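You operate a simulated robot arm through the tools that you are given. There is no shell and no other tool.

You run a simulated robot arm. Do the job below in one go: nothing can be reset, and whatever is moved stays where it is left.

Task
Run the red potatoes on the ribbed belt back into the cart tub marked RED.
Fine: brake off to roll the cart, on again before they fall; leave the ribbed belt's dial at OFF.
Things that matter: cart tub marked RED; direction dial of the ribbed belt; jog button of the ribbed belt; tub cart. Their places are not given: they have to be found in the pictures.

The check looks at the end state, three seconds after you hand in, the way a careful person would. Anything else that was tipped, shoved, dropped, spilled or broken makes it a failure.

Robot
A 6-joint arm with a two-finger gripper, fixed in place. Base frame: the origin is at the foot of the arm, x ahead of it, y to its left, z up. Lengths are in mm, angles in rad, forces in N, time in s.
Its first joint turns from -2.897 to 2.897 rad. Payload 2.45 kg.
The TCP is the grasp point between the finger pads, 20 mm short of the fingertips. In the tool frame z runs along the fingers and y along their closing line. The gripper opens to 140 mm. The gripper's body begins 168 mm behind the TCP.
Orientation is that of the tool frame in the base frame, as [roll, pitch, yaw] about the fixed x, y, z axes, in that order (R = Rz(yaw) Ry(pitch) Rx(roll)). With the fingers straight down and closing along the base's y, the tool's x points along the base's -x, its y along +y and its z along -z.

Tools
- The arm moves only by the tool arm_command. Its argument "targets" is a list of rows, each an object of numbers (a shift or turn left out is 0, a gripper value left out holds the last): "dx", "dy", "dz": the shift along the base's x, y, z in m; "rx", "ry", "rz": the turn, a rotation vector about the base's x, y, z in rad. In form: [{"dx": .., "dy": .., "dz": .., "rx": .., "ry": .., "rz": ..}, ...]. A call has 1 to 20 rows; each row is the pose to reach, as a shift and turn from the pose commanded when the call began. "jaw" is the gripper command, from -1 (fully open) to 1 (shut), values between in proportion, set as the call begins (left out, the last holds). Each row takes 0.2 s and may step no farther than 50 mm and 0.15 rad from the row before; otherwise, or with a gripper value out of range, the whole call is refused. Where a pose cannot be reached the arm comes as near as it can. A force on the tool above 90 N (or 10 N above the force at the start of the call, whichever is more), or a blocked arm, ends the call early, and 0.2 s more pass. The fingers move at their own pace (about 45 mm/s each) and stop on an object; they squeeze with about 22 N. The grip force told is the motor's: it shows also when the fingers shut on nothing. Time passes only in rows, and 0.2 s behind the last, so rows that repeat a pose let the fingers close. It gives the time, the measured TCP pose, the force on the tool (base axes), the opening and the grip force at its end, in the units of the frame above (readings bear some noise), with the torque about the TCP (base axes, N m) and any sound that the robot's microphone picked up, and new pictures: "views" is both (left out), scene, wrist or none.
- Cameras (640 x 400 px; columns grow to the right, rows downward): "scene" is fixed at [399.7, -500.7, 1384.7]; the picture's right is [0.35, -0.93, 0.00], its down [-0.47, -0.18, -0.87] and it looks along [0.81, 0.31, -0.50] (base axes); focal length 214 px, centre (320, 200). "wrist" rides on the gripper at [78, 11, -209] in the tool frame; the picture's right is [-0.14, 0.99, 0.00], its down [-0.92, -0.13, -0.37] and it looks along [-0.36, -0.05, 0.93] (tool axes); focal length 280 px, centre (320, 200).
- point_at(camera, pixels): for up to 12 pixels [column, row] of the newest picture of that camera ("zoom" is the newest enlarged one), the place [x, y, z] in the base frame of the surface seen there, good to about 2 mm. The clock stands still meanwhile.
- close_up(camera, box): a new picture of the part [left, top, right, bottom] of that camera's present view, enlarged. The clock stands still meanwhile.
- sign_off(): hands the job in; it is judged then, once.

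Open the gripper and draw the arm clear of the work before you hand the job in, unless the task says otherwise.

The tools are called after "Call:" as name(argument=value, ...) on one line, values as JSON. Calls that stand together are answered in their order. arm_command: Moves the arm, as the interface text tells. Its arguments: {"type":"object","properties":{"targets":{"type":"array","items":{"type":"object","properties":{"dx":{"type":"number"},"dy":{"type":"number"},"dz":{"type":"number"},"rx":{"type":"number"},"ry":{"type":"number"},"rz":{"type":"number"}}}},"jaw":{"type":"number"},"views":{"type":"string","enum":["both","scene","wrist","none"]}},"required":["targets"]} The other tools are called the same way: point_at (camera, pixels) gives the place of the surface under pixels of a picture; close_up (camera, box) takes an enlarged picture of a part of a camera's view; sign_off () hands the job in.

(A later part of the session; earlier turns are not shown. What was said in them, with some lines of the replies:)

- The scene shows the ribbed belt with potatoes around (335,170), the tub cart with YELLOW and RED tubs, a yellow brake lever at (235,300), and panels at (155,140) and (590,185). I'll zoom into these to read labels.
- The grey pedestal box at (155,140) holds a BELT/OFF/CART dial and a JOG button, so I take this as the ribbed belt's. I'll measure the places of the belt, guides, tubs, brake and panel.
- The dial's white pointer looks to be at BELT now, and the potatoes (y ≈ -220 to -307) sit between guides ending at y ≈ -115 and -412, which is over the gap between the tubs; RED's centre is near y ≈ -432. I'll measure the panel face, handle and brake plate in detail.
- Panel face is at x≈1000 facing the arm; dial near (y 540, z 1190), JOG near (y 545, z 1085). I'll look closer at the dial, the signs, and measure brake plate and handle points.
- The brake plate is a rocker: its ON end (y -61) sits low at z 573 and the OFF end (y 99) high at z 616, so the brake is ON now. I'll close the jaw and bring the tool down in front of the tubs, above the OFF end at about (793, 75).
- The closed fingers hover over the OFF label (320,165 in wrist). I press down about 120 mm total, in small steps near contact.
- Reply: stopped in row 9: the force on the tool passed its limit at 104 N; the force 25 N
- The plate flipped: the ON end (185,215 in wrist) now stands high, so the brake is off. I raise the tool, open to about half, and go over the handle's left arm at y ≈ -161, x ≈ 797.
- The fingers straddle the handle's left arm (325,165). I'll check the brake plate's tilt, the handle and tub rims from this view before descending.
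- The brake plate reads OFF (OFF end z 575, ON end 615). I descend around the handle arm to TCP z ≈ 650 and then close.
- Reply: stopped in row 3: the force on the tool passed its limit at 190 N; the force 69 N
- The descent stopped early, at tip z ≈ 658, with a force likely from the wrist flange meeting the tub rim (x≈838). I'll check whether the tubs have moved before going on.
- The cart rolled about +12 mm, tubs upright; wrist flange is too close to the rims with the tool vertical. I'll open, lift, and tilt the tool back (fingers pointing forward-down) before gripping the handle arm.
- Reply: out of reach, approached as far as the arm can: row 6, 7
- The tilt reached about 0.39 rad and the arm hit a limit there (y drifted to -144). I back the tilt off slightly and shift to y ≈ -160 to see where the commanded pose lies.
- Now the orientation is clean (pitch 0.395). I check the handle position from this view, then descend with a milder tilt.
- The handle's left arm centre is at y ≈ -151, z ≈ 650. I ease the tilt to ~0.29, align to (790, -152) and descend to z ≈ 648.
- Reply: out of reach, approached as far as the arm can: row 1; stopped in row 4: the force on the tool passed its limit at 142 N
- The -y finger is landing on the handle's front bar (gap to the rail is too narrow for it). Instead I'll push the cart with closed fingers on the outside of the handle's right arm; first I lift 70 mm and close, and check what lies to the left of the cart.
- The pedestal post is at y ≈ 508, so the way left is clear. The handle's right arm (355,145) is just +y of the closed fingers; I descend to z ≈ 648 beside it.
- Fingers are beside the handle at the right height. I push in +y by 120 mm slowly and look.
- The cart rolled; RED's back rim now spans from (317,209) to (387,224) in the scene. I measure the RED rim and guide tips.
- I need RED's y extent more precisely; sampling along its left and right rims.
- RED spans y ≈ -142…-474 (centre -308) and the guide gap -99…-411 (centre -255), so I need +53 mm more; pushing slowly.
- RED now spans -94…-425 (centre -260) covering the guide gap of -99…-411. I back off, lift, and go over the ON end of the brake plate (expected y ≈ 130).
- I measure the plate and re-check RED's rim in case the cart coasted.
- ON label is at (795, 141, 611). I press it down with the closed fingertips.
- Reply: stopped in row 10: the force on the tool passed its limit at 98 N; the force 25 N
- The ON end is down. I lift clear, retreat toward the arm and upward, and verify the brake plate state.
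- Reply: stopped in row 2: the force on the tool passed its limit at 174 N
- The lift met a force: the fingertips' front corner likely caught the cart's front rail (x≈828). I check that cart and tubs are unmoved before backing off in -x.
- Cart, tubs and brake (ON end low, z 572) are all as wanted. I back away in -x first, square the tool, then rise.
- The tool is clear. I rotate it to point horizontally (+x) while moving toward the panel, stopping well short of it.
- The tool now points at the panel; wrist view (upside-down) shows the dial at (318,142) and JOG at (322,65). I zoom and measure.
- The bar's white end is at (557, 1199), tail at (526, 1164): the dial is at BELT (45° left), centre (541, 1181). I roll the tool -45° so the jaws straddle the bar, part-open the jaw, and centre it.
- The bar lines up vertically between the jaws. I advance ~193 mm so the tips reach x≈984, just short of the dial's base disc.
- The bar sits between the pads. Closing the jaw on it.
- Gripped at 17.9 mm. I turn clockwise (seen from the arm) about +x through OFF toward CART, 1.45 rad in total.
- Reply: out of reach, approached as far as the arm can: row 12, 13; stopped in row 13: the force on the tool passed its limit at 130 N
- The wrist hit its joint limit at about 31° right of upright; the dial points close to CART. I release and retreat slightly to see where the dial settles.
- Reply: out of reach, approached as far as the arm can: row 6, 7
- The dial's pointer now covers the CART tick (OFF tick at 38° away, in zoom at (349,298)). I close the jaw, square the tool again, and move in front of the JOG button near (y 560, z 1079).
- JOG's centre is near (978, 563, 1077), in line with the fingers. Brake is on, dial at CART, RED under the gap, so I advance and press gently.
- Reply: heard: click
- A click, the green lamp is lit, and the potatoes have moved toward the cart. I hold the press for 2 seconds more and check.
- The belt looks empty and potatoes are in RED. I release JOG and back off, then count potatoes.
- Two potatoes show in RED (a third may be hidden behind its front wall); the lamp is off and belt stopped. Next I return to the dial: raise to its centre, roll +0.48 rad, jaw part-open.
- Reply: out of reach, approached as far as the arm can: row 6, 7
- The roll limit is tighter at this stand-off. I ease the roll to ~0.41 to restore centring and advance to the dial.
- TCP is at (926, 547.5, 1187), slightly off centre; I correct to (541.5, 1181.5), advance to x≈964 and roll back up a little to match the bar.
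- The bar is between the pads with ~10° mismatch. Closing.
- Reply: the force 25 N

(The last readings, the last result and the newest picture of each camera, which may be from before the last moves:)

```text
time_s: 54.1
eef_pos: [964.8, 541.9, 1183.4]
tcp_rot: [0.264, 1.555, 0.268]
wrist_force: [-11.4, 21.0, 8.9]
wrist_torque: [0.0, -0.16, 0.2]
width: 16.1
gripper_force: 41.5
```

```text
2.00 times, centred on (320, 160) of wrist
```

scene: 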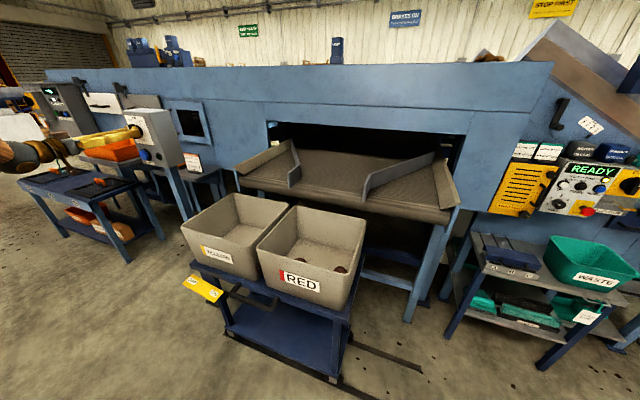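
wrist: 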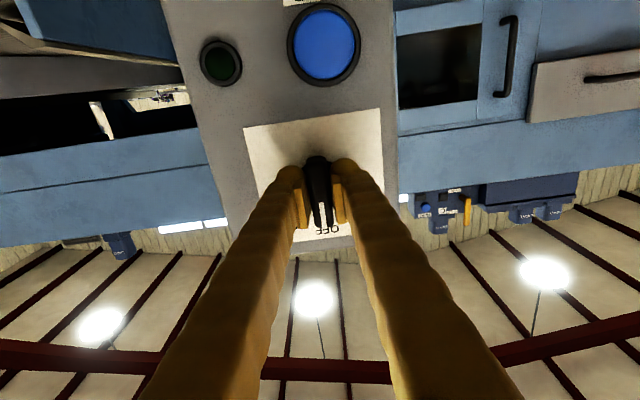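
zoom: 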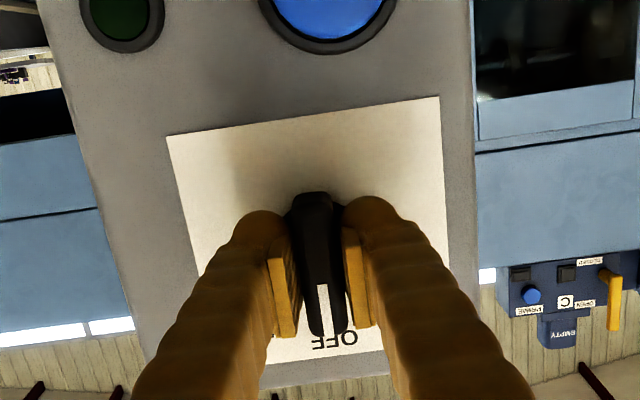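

The pointer is now at OFF. I open the jaw, let it settle, and withdraw straight back.

Call:
arm_command(targets=[{}, {}, {}, {"dx": -0.03}, {"dx": -0.07}, {"dx": -0.11}, {"dx": -0.15}, {"dx": -0.19}], jaw=0.2)

Call:
close_up(camera="wrist", box=[240, 20, 400, 180])

Call:
close_up(camera="scene", box=[115, 95, 195, 175])

```text
time_s: 55.9
eef_pos: [774.7, 544.7, 1183.3]
tcp_rot: [0.33, 1.557, 0.335]
wrist_force: [0.1, 0.4, 0.0]
wrist_torque: [-0.01, -0.02, -0.01]
width: 56.1
gripper_force: 0.1
```

scene: 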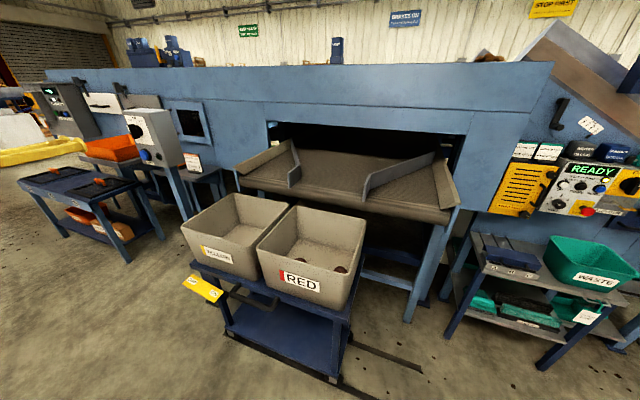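
wrist: 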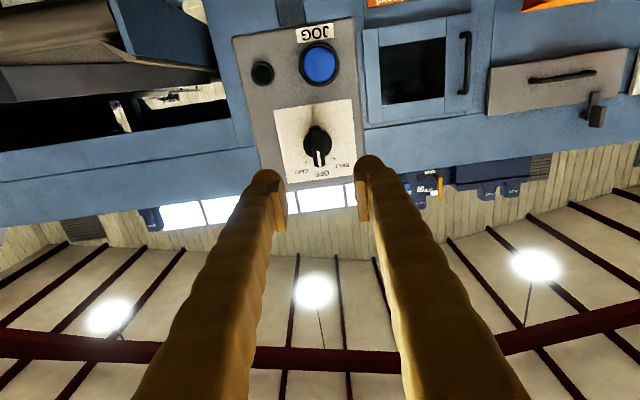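

```text
2.50 times, centred on (320, 100) of wrist
```

zoom: 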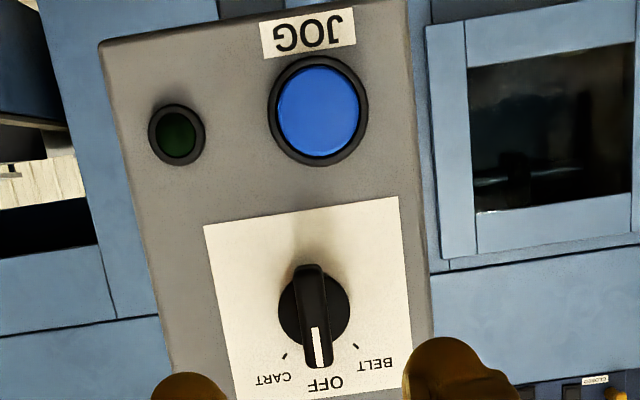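

```text
5.00 times, centred on (155, 135) of scene
```

zoom: 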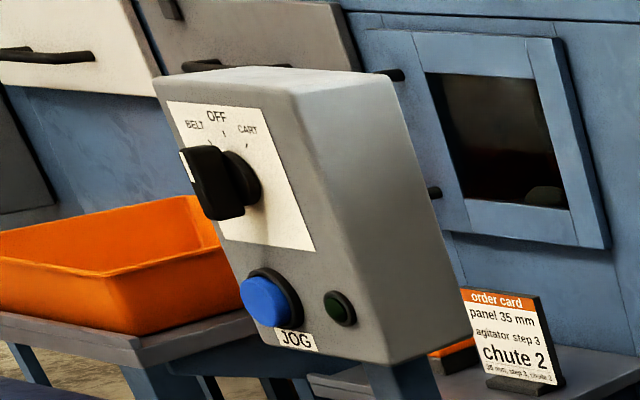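

The dial stands at OFF. Now I turn the tool back down and return to roughly the starting pose so the wrist camera can look into RED and count the potatoes.

Call:
arm_command(targets=[{"dx": -0.03, "dz": 0.01}, {"dx": -0.06, "dy": -0.03, "dz": 0.02, "ry": 0.12}, {"dx": -0.08, "dy": -0.065, "dz": 0.03, "ry": 0.24}, {"dx": -0.08, "dy": -0.1, "dz": 0.045, "ry": 0.36}, {"dx": -0.08, "dy": -0.14, "dz": 0.06, "ry": 0.48}, {"dx": -0.08, "dy": -0.18, "dz": 0.075, "ry": 0.6}, {"dx": -0.08, "dy": -0.22, "dz": 0.09, "ry": 0.72}, {"dx": -0.08, "dy": -0.26, "dz": 0.105, "ry": 0.84}, {"dx": -0.08, "dy": -0.3, "dz": 0.12, "ry": 0.96}, {"dx": -0.08, "dy": -0.34, "dz": 0.135, "ry": 1.08}, {"dx": -0.08, "dy": -0.38, "dz": 0.15, "ry": 1.2}, {"dx": -0.08, "dy": -0.42, "dz": 0.165, "ry": 1.32}, {"dx": -0.08, "dy": -0.46, "dz": 0.17, "ry": 1.44}, {"dx": -0.08, "dy": -0.5, "dz": 0.17, "ry": 1.55}, {"dx": -0.08, "dy": -0.54, "dz": 0.17, "ry": 1.55}], jaw=-1)

Call:
close_up(camera="wrist", box=[80, 90, 400, 290])

```text
time_s: 59.1
eef_pos: [695.9, -0.9, 1351.9]
tcp_rot: [3.14, 0.033, 3.137]
wrist_force: [0.9, -0.1, -0.4]
wrist_torque: [0.02, 0.01, -0.01]
width: 140.0
gripper_force: 0.0
```

scene: 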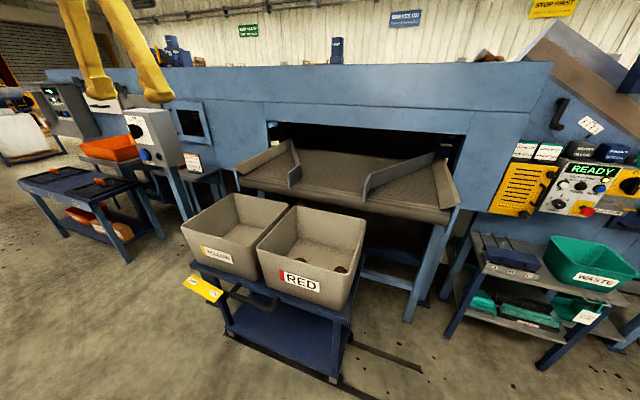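
wrist: 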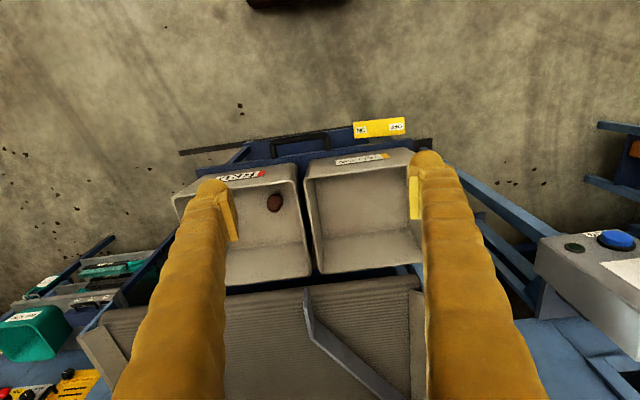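

```text
2.00 times, centred on (240, 190) of wrist
```

zoom: 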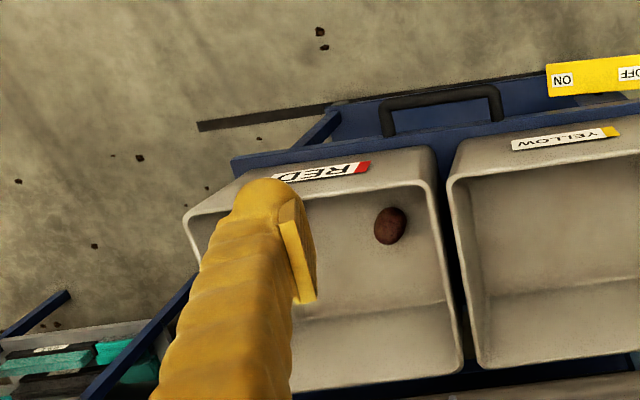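

One finger hides part of RED. I shift 250 mm in -y to centre the camera over the tub.

Call:
arm_command(targets=[{"dy": -0.045}, {"dy": -0.09}, {"dy": -0.135}, {"dy": -0.18}, {"dy": -0.22}, {"dy": -0.25}])

Call:
close_up(camera="wrist", box=[160, 100, 480, 300])

```text
time_s: 60.5
eef_pos: [695.1, -248.9, 1353.8]
tcp_rot: [3.141, 0.036, 3.14]
wrist_force: [0.1, 0.5, 0.2]
wrist_torque: [0.01, -0.02, -0.01]
width: 140.0
gripper_force: 0.0
```

scene: 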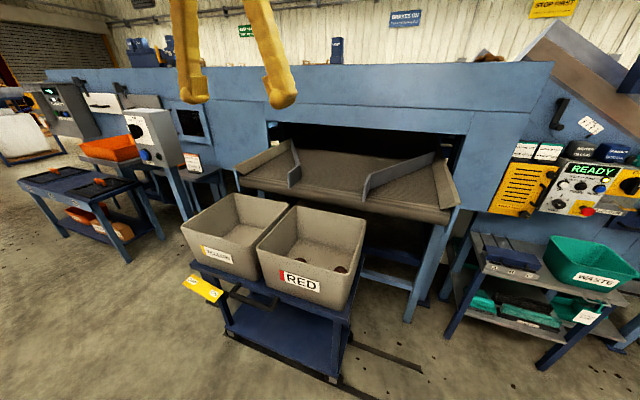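
wrist: 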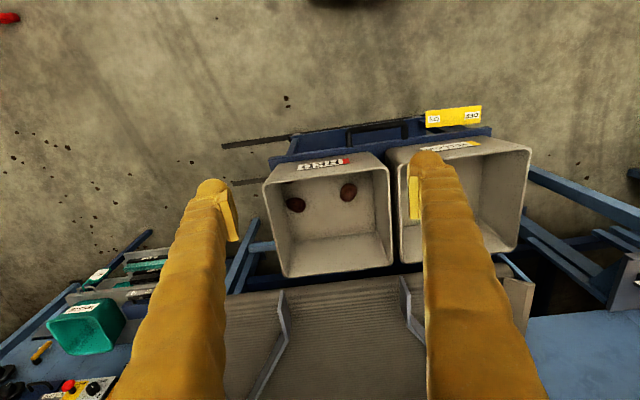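

```text
2.00 times, centred on (320, 200) of wrist
```

zoom: 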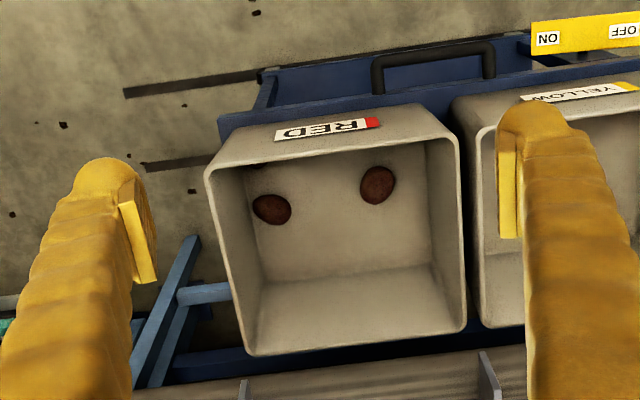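

Two potatoes plus a dark edge at about (285,183) under RED's front rim — I zoom in there.

Call:
close_up(camera="wrist", box=[260, 150, 360, 230])

Call:
point_at(camera="zoom", pixels=[[160, 265], [120, 262], [215, 260], [230, 430]])

```text
5.00 times, centred on (310, 190) of wrist
```

zoom: 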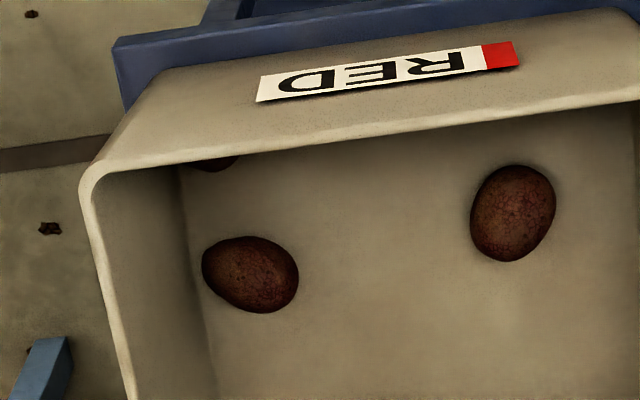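

```text
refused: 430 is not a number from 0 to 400
```

The third potato shows at (210,163) in the zoom, so all three are in RED. A last check of the brake plate tilt and scene before handing in.

Call:
point_at(camera="wrist", pixels=[[429, 118], [478, 115], [350, 192], [296, 205]])

Call:
close_up(camera="scene", box=[170, 110, 480, 390])

```text
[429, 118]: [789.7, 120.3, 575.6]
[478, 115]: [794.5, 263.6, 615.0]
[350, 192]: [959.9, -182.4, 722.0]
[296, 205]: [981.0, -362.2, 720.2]
```

```text
1.43 times, centred on (325, 250) of scene
```

zoom: 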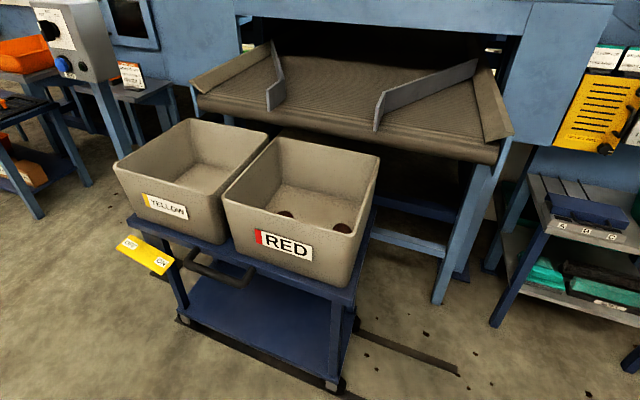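

All three potatoes are in RED, the brake is ON (ON end z 575, OFF end z 615), the dial is at OFF, and the arm is clear with the gripper open. Handing in.

Call:
sign_off()

```text
The job is handed in.
```

All three red potatoes are in the cart tub marked RED, and I have handed the job in. I haven't seen the result of the check.

- **Cart:** With the brake off, I rolled it about 170 mm to the left so RED sat under the gap between the belt's guides. I put the brake back on before running the belt, and it was still on at the last look.
- **Belt:** I turned the dial to CART and held JOG until the belt was empty. The dial is now at OFF.
- **Contacts along the way:** The arm hit its force limit several times:
  - Two tries at gripping the cart handle hit something on the way down, most likely a tub rim and then the handle bar. I ended up pushing the cart by its handle.
  - The fingertips caught on something, probably the cart's front rail, while lifting off the brake (about 174 N).
  - Both brake presses and the turn of the dial to CART also ran into the limit.

  Nothing was tipped or spilled. Both tubs are upright on the cart, and the YELLOW tub is empty.
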